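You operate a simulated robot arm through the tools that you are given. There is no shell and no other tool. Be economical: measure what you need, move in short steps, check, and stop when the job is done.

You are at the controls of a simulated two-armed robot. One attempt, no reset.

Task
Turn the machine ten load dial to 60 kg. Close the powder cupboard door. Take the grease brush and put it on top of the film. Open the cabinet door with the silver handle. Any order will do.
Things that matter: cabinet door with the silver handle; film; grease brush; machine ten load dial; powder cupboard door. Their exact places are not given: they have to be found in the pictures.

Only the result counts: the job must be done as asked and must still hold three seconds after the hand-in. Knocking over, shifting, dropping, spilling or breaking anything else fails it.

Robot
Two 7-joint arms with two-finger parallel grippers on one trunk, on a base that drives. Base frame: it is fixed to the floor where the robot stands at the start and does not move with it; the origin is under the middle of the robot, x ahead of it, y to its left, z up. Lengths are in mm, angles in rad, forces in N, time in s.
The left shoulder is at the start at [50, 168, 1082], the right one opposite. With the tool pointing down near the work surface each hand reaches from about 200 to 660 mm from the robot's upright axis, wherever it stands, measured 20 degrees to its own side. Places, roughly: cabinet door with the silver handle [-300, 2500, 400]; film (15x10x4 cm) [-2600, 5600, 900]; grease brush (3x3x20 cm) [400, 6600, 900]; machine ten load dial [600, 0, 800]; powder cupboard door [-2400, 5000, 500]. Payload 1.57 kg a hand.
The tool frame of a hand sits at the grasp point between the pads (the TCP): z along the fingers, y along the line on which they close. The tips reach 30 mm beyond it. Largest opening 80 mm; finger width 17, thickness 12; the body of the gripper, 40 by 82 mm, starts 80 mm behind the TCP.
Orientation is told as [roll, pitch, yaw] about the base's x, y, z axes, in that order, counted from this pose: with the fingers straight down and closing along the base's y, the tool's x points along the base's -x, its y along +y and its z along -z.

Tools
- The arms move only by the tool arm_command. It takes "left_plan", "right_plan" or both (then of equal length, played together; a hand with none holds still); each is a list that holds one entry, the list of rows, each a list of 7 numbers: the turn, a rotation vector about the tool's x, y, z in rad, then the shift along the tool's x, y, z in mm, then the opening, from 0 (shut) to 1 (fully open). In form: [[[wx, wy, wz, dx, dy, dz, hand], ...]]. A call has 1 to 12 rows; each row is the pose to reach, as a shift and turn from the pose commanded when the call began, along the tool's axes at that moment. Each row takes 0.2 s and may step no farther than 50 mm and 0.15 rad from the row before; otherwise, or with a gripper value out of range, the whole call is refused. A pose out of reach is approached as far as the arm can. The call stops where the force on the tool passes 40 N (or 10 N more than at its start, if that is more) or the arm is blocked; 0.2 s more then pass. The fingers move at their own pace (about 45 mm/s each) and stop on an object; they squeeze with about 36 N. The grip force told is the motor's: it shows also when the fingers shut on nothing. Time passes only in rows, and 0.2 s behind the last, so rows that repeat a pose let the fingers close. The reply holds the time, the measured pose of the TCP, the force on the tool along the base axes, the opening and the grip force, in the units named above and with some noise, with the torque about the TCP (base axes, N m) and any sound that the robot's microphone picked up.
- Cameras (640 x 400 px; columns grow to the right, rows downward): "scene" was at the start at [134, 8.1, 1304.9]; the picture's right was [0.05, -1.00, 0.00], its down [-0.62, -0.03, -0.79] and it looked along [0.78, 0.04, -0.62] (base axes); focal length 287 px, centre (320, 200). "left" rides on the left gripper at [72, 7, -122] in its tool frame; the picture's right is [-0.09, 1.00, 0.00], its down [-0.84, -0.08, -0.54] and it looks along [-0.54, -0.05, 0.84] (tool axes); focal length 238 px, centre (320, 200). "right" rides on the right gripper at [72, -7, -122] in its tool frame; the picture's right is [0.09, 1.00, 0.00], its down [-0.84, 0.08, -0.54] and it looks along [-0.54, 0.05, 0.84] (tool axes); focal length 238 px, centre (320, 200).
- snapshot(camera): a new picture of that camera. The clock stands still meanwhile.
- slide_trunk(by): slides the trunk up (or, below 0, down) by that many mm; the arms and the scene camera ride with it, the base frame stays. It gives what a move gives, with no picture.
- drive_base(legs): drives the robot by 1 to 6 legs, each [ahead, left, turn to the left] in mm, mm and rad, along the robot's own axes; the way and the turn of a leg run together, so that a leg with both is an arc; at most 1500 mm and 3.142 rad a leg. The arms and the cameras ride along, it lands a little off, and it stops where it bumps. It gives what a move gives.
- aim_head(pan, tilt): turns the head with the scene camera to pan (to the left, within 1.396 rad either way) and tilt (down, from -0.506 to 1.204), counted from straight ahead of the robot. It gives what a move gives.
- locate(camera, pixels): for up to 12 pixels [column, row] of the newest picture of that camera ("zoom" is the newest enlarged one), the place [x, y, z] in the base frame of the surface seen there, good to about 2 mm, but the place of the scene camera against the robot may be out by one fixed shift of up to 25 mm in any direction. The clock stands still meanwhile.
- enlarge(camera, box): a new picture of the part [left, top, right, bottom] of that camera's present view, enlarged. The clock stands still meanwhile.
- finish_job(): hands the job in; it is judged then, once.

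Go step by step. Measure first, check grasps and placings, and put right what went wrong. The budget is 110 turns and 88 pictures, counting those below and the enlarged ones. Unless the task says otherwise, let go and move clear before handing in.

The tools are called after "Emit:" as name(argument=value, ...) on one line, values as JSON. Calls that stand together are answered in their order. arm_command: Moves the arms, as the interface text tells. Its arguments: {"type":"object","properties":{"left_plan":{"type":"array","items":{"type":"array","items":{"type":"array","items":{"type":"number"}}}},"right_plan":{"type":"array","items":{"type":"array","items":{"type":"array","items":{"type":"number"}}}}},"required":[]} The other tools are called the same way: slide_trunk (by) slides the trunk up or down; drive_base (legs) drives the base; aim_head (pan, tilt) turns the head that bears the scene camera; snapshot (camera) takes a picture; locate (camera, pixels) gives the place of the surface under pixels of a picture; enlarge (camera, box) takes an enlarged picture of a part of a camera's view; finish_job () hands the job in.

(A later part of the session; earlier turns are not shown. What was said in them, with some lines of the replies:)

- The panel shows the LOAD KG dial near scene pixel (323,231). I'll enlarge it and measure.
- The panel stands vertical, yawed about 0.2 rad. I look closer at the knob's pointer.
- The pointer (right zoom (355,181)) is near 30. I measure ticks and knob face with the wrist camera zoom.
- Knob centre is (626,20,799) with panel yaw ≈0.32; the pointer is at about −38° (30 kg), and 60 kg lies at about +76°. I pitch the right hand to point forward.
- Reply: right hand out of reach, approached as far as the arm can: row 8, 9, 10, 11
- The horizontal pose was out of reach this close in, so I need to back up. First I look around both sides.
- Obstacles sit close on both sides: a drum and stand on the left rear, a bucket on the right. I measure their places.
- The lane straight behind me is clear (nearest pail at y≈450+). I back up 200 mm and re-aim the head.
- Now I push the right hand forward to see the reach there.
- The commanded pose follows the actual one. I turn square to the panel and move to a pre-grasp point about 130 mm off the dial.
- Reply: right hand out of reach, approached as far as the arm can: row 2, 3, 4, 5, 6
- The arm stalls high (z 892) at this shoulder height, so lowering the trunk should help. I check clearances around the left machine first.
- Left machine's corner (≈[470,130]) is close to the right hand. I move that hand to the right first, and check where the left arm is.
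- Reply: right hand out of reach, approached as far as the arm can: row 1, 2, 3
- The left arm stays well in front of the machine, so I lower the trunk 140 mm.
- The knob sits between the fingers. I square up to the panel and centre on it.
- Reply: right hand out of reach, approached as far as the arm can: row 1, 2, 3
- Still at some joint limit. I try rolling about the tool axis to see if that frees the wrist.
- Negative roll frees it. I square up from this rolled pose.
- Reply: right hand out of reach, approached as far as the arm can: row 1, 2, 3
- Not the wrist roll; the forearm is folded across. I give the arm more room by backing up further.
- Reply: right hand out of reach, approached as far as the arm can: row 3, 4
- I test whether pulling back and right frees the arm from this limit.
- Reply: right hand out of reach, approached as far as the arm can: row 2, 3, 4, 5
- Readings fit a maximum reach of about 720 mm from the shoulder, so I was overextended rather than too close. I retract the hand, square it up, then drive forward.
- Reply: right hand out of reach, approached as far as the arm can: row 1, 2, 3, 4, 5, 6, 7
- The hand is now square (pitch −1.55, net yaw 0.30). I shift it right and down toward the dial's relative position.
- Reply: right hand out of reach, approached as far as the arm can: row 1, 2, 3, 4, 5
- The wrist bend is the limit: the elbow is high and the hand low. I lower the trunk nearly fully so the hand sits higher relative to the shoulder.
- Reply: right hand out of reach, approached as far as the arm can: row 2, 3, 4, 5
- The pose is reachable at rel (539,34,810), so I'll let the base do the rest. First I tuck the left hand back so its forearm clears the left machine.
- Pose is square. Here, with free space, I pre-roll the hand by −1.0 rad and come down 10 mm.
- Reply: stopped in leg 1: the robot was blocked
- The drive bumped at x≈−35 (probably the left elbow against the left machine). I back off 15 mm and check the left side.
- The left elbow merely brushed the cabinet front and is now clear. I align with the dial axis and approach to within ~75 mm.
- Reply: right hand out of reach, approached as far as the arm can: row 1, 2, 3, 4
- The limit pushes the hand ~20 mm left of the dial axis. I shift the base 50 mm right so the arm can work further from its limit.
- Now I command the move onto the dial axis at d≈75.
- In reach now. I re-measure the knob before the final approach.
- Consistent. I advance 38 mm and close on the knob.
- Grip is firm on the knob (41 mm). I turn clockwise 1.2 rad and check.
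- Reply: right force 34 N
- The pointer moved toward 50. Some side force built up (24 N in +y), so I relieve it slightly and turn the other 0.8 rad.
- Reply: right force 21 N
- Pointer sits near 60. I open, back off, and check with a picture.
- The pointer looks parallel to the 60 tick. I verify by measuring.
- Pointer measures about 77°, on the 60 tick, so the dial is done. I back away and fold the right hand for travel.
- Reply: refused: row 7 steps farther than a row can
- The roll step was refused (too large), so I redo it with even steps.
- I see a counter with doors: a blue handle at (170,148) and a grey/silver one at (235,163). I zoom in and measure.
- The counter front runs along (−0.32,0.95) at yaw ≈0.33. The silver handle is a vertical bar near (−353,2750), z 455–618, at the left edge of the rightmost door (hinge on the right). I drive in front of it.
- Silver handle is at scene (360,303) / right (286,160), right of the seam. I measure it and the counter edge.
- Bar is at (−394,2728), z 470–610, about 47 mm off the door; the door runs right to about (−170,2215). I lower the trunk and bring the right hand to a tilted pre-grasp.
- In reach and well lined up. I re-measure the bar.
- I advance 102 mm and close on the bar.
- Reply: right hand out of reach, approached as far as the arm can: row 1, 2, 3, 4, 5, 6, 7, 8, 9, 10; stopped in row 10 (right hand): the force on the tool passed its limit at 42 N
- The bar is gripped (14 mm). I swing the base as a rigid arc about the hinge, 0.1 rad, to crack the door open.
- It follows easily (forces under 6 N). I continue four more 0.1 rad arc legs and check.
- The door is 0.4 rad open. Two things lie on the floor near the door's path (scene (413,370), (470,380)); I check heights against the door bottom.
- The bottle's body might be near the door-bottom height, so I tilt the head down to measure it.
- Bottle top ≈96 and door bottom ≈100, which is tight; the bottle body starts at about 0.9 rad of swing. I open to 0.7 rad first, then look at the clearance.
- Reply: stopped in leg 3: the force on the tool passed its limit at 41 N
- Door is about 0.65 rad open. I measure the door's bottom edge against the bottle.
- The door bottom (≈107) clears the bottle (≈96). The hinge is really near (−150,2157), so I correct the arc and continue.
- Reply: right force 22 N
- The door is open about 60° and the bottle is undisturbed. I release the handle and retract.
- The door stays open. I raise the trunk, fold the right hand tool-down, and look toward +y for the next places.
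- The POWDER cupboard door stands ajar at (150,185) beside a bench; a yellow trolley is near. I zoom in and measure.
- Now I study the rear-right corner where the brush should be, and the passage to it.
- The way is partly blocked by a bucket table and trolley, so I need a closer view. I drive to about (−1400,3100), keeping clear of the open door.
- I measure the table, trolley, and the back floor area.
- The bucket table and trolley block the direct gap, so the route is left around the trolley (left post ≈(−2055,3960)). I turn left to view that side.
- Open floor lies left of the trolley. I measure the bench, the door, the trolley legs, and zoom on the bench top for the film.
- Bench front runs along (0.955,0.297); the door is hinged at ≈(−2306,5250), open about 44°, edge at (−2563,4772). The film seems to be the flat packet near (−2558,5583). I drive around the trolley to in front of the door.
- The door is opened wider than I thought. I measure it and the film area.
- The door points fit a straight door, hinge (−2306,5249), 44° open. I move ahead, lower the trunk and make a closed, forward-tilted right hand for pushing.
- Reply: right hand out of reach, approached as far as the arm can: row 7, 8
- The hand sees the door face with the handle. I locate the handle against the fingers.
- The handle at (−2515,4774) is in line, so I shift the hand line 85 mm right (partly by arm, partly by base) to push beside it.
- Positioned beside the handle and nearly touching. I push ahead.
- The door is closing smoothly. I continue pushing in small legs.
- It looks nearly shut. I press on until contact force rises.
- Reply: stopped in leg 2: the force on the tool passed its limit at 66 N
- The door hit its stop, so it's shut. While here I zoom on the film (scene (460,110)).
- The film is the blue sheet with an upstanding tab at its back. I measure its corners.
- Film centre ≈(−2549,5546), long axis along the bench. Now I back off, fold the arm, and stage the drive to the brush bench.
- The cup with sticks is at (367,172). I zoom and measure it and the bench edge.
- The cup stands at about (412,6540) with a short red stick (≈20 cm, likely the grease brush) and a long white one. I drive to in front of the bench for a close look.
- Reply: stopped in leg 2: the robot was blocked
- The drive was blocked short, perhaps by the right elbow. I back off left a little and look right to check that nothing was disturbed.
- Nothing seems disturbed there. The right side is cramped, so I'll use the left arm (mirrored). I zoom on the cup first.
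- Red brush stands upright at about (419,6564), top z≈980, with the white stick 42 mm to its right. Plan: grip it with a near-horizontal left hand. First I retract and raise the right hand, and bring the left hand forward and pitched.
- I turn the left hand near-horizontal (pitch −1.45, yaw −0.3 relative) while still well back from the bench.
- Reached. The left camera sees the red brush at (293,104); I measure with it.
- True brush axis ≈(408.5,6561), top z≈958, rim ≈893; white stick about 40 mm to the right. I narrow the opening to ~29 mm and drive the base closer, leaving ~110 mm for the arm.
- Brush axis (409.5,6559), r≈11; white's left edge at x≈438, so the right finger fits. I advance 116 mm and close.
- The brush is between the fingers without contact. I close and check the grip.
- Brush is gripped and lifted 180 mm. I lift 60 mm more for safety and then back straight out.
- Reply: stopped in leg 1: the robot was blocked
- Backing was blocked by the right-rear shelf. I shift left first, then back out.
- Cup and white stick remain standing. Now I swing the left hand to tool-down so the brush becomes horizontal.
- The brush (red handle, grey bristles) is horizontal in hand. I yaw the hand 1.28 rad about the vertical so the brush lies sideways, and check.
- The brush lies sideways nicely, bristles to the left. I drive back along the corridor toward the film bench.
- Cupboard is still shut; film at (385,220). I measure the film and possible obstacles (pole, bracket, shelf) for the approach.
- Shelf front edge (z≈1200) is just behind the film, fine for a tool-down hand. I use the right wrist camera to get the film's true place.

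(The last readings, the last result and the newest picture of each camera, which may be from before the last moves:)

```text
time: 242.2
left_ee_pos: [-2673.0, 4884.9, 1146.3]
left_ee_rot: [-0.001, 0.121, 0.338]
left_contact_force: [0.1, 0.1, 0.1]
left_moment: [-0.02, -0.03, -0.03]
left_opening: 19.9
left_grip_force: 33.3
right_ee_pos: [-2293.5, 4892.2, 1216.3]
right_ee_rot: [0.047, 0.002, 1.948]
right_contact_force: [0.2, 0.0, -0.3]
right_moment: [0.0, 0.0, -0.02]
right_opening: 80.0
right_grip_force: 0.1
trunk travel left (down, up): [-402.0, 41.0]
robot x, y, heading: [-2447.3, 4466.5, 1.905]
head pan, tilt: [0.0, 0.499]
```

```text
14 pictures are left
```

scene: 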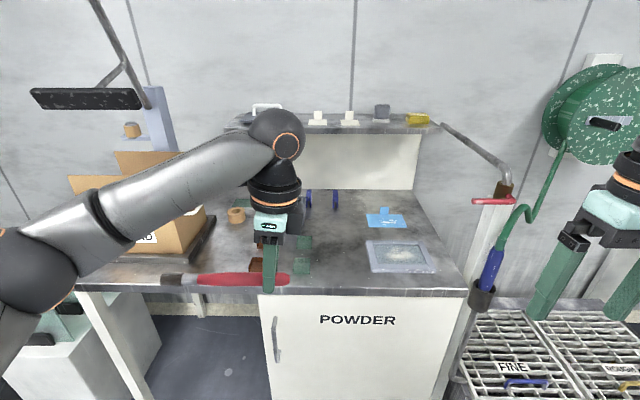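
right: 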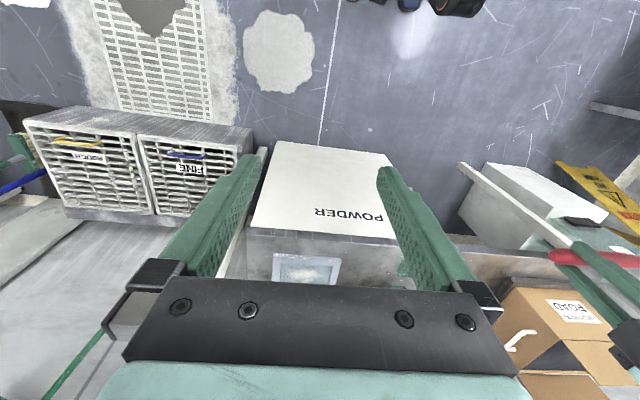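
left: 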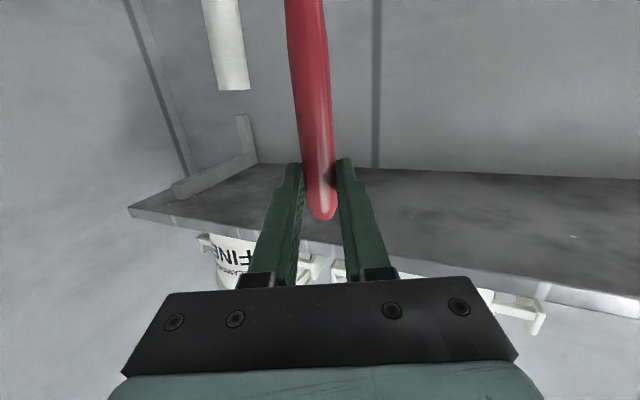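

The film is hidden behind the gripper, but the tray corners are visible in both cameras. I use them to calibrate the scene bias.

Emit:
enlarge(camera="scene", box=[340, 190, 460, 290])

Emit:
enlarge(camera="right", box=[240, 220, 380, 290])

```text
4.00 times, centred on (400, 240) of scene
```

zoom: 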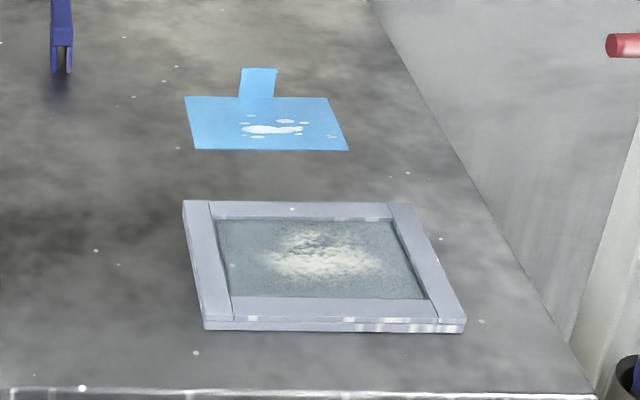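

```text
4.57 times, centred on (310, 255) of right
```

zoom: 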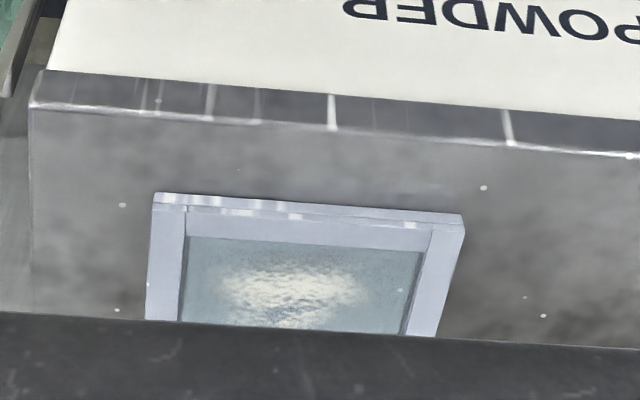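

Emit:
locate(camera="zoom", pixels=[[455, 226], [160, 210], [445, 300], [500, 230], [80, 250], [484, 188], [122, 205]])

Emit:
locate(camera="scene", pixels=[[372.5, 268.5], [435.5, 268.5], [367, 245], [360, 260], [347, 228], [422, 225], [407, 215], [351, 215], [389, 286.5], [368.8, 287.5]])

```text
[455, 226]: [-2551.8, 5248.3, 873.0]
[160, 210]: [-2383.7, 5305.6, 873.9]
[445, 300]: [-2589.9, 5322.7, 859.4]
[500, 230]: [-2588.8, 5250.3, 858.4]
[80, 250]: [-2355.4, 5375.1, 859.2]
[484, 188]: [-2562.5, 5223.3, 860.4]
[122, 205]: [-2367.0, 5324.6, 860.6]
```

```text
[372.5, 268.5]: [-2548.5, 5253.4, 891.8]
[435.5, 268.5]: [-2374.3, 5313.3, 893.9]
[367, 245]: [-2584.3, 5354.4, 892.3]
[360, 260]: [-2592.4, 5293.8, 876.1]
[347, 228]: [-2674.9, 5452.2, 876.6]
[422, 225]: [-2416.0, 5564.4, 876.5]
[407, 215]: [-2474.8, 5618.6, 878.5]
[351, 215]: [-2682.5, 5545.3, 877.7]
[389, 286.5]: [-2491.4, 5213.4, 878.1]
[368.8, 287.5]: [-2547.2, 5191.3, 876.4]
```

Scene bias is (+6,+6,+19), so the film centre is truly ≈(−2556,5537), top z≈861, table 859. I retract the right hand and drive diagonally toward placement.

Emit:
arm_command(right_plan=[[[0, 0, 0, 30, 10, 0, 1], [0, 0, 0, 60, 20, 0, 1], [0, 0, 0, 90, 30, 0, 1], [0, 0, 0, 120, 40, 0, 1], [0, 0, 0, 150, 50, 0, 1]]])

Emit:
drive_base(legs=[[300, -275, 0], [100, -127, 0]])

Emit:
slide_trunk(by=-140)

Emit:
snapshot(camera="scene")

```text
time: 243.4
left_ee_pos: [-2672.1, 4886.0, 1146.0]
left_ee_rot: [0.001, 0.121, 0.337]
left_contact_force: [-0.5, 0.1, 0.1]
left_moment: [0.04, -0.04, -0.03]
left_opening: 19.7
left_grip_force: 34.1
right_ee_pos: [-2284.1, 4733.8, 1216.0]
right_ee_rot: [0.047, 0.0, 1.948]
right_contact_force: [-0.3, 1.2, -0.1]
right_moment: [0.01, -0.02, 0.01]
right_opening: 79.8
right_grip_force: 0.0
trunk travel left (down, up): [-402.0, 41.0]
robot x, y, heading: [-2443.5, 4467.1, 1.912]
head pan, tilt: [0.0, 0.499]
```

```text
time: 247.8
left_ee_pos: [-2428.0, 5398.6, 1146.9]
left_ee_rot: [-0.001, 0.12, 0.338]
left_contact_force: [0.2, 1.0, -0.9]
left_moment: [-0.01, -0.02, -0.04]
left_opening: 19.5
left_grip_force: 33.9
right_ee_pos: [-2039.9, 5246.7, 1215.6]
right_ee_rot: [0.048, 0.002, 1.95]
right_contact_force: [-0.9, -0.2, -0.1]
right_moment: [-0.02, 0.01, 0.01]
right_opening: 80.1
right_grip_force: 0.0
trunk travel left (down, up): [-402.0, 41.0]
robot x, y, heading: [-2197.7, 4981.7, 1.911]
head pan, tilt: [0.0, 0.499]
```

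```text
time: 249.4
left_ee_pos: [-2428.1, 5397.4, 1006.9]
left_ee_rot: [0.003, 0.121, 0.336]
left_contact_force: [-0.7, -0.8, -1.0]
left_moment: [0.03, -0.04, -0.03]
left_opening: 19.7
left_grip_force: 33.8
right_ee_pos: [-2041.1, 5246.7, 1076.2]
right_ee_rot: [0.045, 0.001, 1.949]
right_contact_force: [0.7, 0.2, -0.3]
right_moment: [0.0, -0.03, -0.03]
right_opening: 79.8
right_grip_force: 0.1
trunk travel left (down, up): [-262.0, 181.0]
robot x, y, heading: [-2201.9, 4979.5, 1.912]
head pan, tilt: [0.0, 0.499]
```

```text
11 pictures are left
```

scene: 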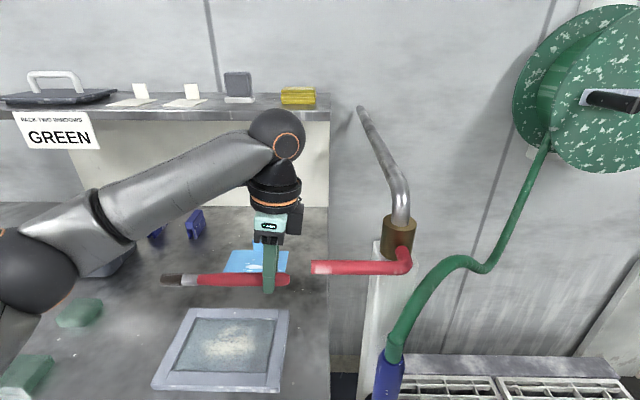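

A red valve lever sits right of the hand at (320,268). I check its place, then plan the last move.

Emit:
locate(camera="scene", pixels=[[320, 268], [400, 262], [280, 280], [170, 280], [395, 210], [315, 110], [275, 255], [250, 262]])

```text
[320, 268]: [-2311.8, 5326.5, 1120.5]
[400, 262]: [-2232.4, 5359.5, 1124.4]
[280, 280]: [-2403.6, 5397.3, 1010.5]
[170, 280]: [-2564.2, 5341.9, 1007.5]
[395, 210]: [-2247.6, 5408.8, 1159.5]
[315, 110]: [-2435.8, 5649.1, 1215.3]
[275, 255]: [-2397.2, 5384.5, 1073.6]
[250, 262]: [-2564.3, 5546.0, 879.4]
```

The lever is clear and we move away from it. I drive 45 mm ahead and bring the brush above the film at z≈945.

Emit:
drive_base(legs=[[45, 0, 0]])

Emit:
arm_command(left_plan=[[[0, 0, 0, -2, 25, 8, 0], [0, 0, 0, -4, 50, 20, 0], [0, 0, 0, -6, 75, 33, 0], [0, 0, 0, -8, 100, 46, 0], [0, 0, 0, -10, 124, 61, 0]]])

Emit:
enlarge(camera="scene", box=[140, 140, 340, 300])

```text
time: 250.4
left_ee_pos: [-2439.6, 5432.4, 1006.7]
left_ee_rot: [0.0, 0.121, 0.339]
left_contact_force: [-0.2, 0.6, -0.9]
left_moment: [0.01, -0.02, -0.01]
left_opening: 19.7
left_grip_force: 33.4
right_ee_pos: [-2052.1, 5281.9, 1075.8]
right_ee_rot: [0.047, 0.0, 1.951]
right_contact_force: [0.8, 0.1, -0.2]
right_moment: [0.01, 0.01, 0.01]
right_opening: 79.9
right_grip_force: 0.1
trunk travel left (down, up): [-262.0, 181.0]
robot x, y, heading: [-2212.1, 5020.4, 1.91]
head pan, tilt: [0.0, 0.499]
stopped in leg 1: the robot was blocked; the commanded pose is now the measured one
```

```text
time: 251.6
left_ee_pos: [-2479.1, 5552.3, 943.2]
left_ee_rot: [0.001, 0.122, 0.335]
left_contact_force: [-0.5, 0.0, -0.6]
left_moment: [0.01, -0.05, 0.01]
left_opening: 20.0
left_grip_force: 33.5
right_ee_pos: [-2052.1, 5281.7, 1076.1]
right_ee_rot: [0.049, 0.003, 1.949]
right_contact_force: [0.4, -0.1, 0.1]
right_moment: [-0.02, 0.02, 0.0]
right_opening: 79.8
right_grip_force: 0.1
trunk travel left (down, up): [-262.0, 181.0]
robot x, y, heading: [-2211.3, 5014.9, 1.904]
head pan, tilt: [0.0, 0.499]
```

```text
2.50 times, centred on (240, 220) of scene
```

zoom: 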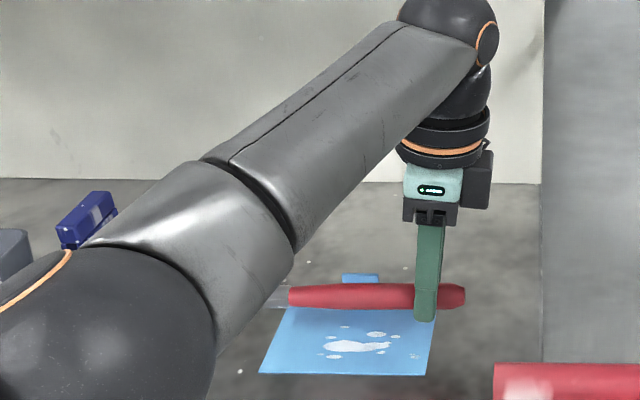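

It reached the spot above. I verify the brush line against the film in this picture.

Emit:
locate(camera="zoom", pixels=[[300, 296], [350, 296], [400, 295], [455, 295], [266, 368], [422, 371], [432, 318], [345, 340], [360, 277], [294, 315]])

```text
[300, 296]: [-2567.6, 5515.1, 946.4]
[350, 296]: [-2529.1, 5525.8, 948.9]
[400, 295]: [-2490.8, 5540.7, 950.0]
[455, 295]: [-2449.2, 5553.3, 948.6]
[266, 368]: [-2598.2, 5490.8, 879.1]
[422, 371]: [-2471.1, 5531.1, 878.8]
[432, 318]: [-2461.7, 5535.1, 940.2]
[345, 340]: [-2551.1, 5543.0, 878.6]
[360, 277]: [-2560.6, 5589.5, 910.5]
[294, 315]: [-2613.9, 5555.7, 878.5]
```

The brush line is ~17 mm toward the film's front edge; I shift it 10 mm back, 8 mm left, and lower 45 mm.

Emit:
arm_command(left_plan=[[[0, 0, 0, 0, 5, 5, 0], [0, 0, 0, 0, 10.5, 15, 0], [0, 0, 0, 0, 10.5, 27, 0], [0, 0, 0, 0, 10.5, 37, 0], [0, 0, 0, 0, 10.5, 45, 0]]])

Emit:
enlarge(camera="scene", box=[180, 200, 340, 300])

```text
time: 252.8
left_ee_pos: [-2489.1, 5555.4, 899.5]
left_ee_rot: [-0.001, 0.12, 0.338]
left_contact_force: [-0.1, 0.7, 0.1]
left_moment: [0.03, -0.02, -0.01]
left_opening: 19.8
left_grip_force: 33.6
left hand out of reach, approached as far as the arm can: row 2, 3, 4, 5
right_ee_pos: [-2052.5, 5281.7, 1076.4]
right_ee_rot: [0.046, 0.001, 1.949]
right_contact_force: [-0.1, -0.5, 0.7]
right_moment: [-0.03, -0.03, 0.03]
right_opening: 79.9
right_grip_force: 0.0
trunk travel left (down, up): [-262.0, 181.0]
robot x, y, heading: [-2216.1, 5014.2, 1.907]
head pan, tilt: [0.0, 0.499]
```

```text
4.00 times, centred on (260, 250) of scene
```

zoom: 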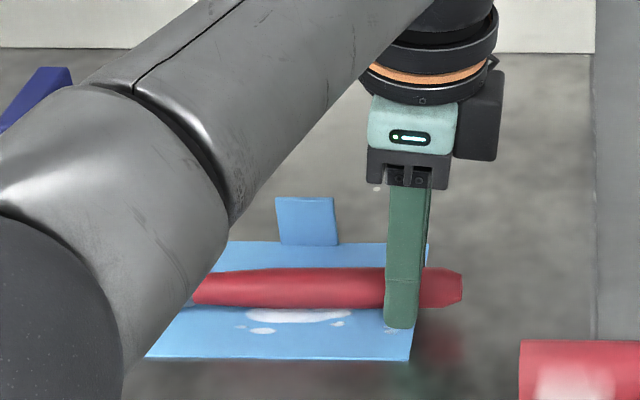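

Well placed over the film, no contact yet. I lower with the trunk in small steps.

Emit:
slide_trunk(by=-5)

Emit:
slide_trunk(by=-3)

```text
time: 253.4
left_ee_pos: [-2490.0, 5556.5, 894.7]
left_ee_rot: [-0.002, 0.12, 0.339]
left_contact_force: [-0.5, 0.0, -1.3]
left_moment: [0.02, -0.04, 0.02]
left_opening: 19.8
left_grip_force: 33.5
right_ee_pos: [-2052.6, 5281.5, 1070.7]
right_ee_rot: [0.048, 0.002, 1.949]
right_contact_force: [0.1, 0.3, -0.6]
right_moment: [0.01, 0.0, -0.04]
right_opening: 80.0
right_grip_force: 0.1
trunk travel left (down, up): [-257.0, 186.0]
robot x, y, heading: [-2211.4, 5014.4, 1.911]
head pan, tilt: [0.0, 0.499]
```

```text
time: 253.9
left_ee_pos: [-2489.9, 5555.9, 891.8]
left_ee_rot: [0.002, 0.121, 0.338]
left_contact_force: [-0.5, 0.9, 2.6]
left_moment: [-0.11, 0.33, 0.03]
left_opening: 19.9
left_grip_force: 33.7
right_ee_pos: [-2052.9, 5280.5, 1067.4]
right_ee_rot: [0.046, 0.002, 1.949]
right_contact_force: [0.2, 0.1, 0.1]
right_moment: [0.04, 0.01, -0.01]
right_opening: 79.9
right_grip_force: 0.1
trunk travel left (down, up): [-254.0, 189.0]
robot x, y, heading: [-2211.9, 5015.6, 1.91]
head pan, tilt: [0.0, 0.499]
```

Contact at the bristle end (2.6 N). I open just a little so the fingers still cage the handle.

Emit:
arm_command(left_plan=[[[0, 0, 0, 0, 0, 0, 0.28], [0, 0, 0, 0, 0, 0, 0.33], [0, 0, 0, 0, 0, 0, 0.36], [0, 0, 0, 0, 0, 0, 0.38], [0, 0, 0, 0, 0, 0, 0.38]]])

Emit:
slide_trunk(by=70)

Emit:
enlarge(camera="scene", box=[140, 180, 340, 310])

```text
time: 255.1
left_ee_pos: [-2490.1, 5554.4, 892.1]
left_ee_rot: [0.0, 0.12, 0.337]
left_contact_force: [0.6, 0.1, 2.2]
left_moment: [-0.01, -0.01, -0.03]
left_opening: 30.5
left_grip_force: 0.0
right_ee_pos: [-2052.8, 5281.8, 1068.3]
right_ee_rot: [0.047, 0.001, 1.95]
right_contact_force: [-1.0, 0.0, -0.1]
right_moment: [-0.03, 0.01, 0.0]
right_opening: 80.0
right_grip_force: 0.1
trunk travel left (down, up): [-254.0, 189.0]
robot x, y, heading: [-2213.1, 5017.3, 1.909]
head pan, tilt: [0.0, 0.499]
```

```text
time: 256.2
left_ee_pos: [-2489.2, 5556.0, 961.7]
left_ee_rot: [0.0, 0.12, 0.338]
left_contact_force: [0.3, 0.4, -1.7]
left_moment: [-0.01, -0.01, -0.02]
left_opening: 30.3
left_grip_force: 0.1
right_ee_pos: [-2053.2, 5282.7, 1138.7]
right_ee_rot: [0.048, 0.001, 1.95]
right_contact_force: [-0.2, -0.3, 0.1]
right_moment: [0.0, 0.0, 0.0]
right_opening: 79.8
right_grip_force: 0.0
trunk travel left (down, up): [-324.0, 119.0]
robot x, y, heading: [-2211.8, 5018.3, 1.912]
head pan, tilt: [0.0, 0.499]
```

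```text
3.08 times, centred on (240, 245) of scene
```

zoom: 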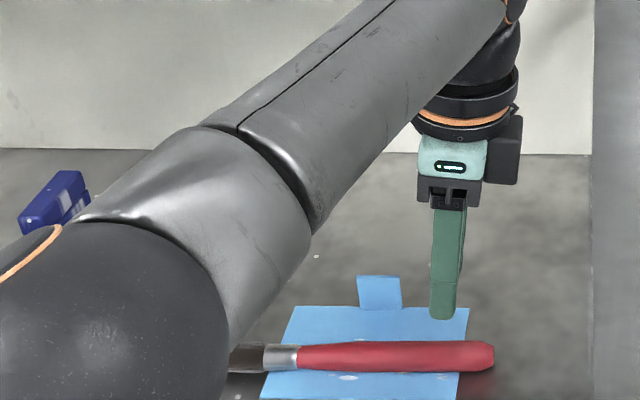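

The brush rests across the film, free of the hand. I back the robot away and take a final check.

Emit:
drive_base(legs=[[-260, 60, 0]])

Emit:
snapshot(camera="scene")

```text
time: 258.1
left_ee_pos: [-2456.6, 5287.2, 962.1]
left_ee_rot: [0.0, 0.122, 0.336]
left_contact_force: [-0.6, 0.3, -0.1]
left_moment: [-0.01, -0.02, 0.02]
left_opening: 30.2
left_grip_force: 0.0
right_ee_pos: [-2020.9, 5011.6, 1137.6]
right_ee_rot: [0.046, 0.001, 1.946]
right_contact_force: [-0.6, 0.7, -1.1]
right_moment: [0.0, -0.02, 0.0]
right_opening: 80.2
right_grip_force: 0.2
trunk travel left (down, up): [-324.0, 119.0]
robot x, y, heading: [-2185.2, 4747.2, 1.906]
head pan, tilt: [0.0, 0.499]
```

```text
7 pictures are left
```

scene: 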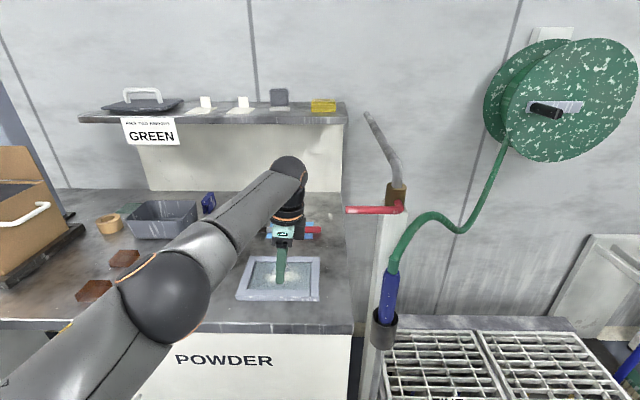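

The hand still hides the film. I back off more to confirm brush and door.

Emit:
drive_base(legs=[[-200, 150, 0]])

Emit:
snapshot(camera="scene")

```text
time: 260.1
left_ee_pos: [-2531.4, 5047.4, 963.0]
left_ee_rot: [0.0, 0.12, 0.334]
left_contact_force: [0.2, -0.4, 0.3]
left_moment: [0.01, 0.0, -0.03]
left_opening: 30.3
left_grip_force: 0.1
right_ee_pos: [-2094.1, 4772.4, 1139.2]
right_ee_rot: [0.048, 0.002, 1.948]
right_contact_force: [0.4, -0.6, 0.6]
right_moment: [0.01, 0.0, -0.01]
right_opening: 80.0
right_grip_force: 0.0
trunk travel left (down, up): [-324.0, 119.0]
robot x, y, heading: [-2251.6, 4505.7, 1.903]
head pan, tilt: [0.0, 0.499]
```

```text
6 pictures are left
```

scene: 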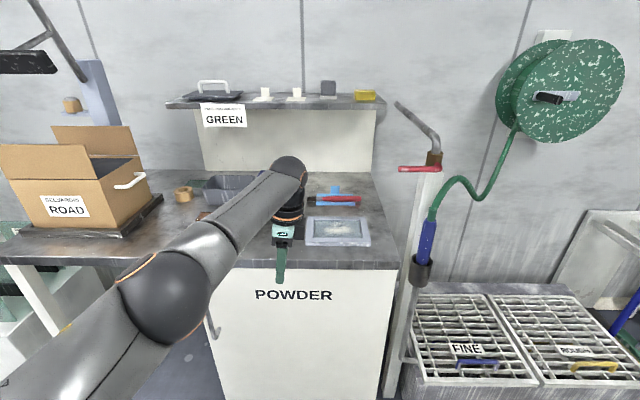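

Brush lies on the film (335,200). I verify that the door is flush with the cupboard.

Emit:
enlarge(camera="scene", box=[180, 180, 420, 400])

Emit:
locate(camera="scene", pixels=[[235, 300], [370, 290], [300, 330], [230, 380], [230, 262], [370, 262], [335, 200], [320, 202], [350, 200]])

```text
1.82 times, centred on (300, 290) of scene
```

zoom: 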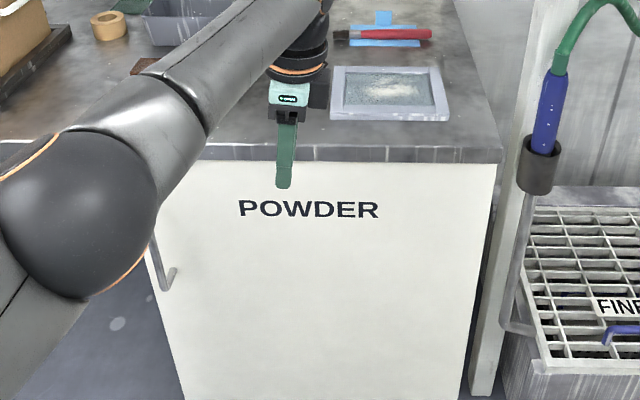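

```text
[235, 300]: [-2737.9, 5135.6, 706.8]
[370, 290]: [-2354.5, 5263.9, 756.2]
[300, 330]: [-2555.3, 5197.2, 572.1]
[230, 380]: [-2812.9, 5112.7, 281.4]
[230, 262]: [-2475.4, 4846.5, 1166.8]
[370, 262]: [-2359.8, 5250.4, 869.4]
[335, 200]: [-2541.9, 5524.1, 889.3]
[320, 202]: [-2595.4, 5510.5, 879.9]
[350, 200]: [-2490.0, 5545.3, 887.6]
```

The door face runs parallel to and flush with the bench front (slope 0.33). The brush lies on the film, and the dial and silver-handled door were left set. I hand in.

Emit:
finish_job()

```text
The job is handed in.
```

I did all four jobs and handed in; I didn't look at the dial or the cabinet door again after leaving them.

- **Dial:** the machine ten load dial points at the 60 kg mark, to within about 1 kg by my measurement.
- **Powder cupboard:** the door is pushed to its stop and sits flush with the bench front.
- **Brush:** the grease brush lies across the film, with its bristle end reaching past the left edge.
- **Cabinet:** the door with the silver handle is open about 60 degrees and stayed there when I let go.

The robot bumped into something and stopped four times while driving. I saw nothing knocked over or moved, but I couldn't see every spot it touched.
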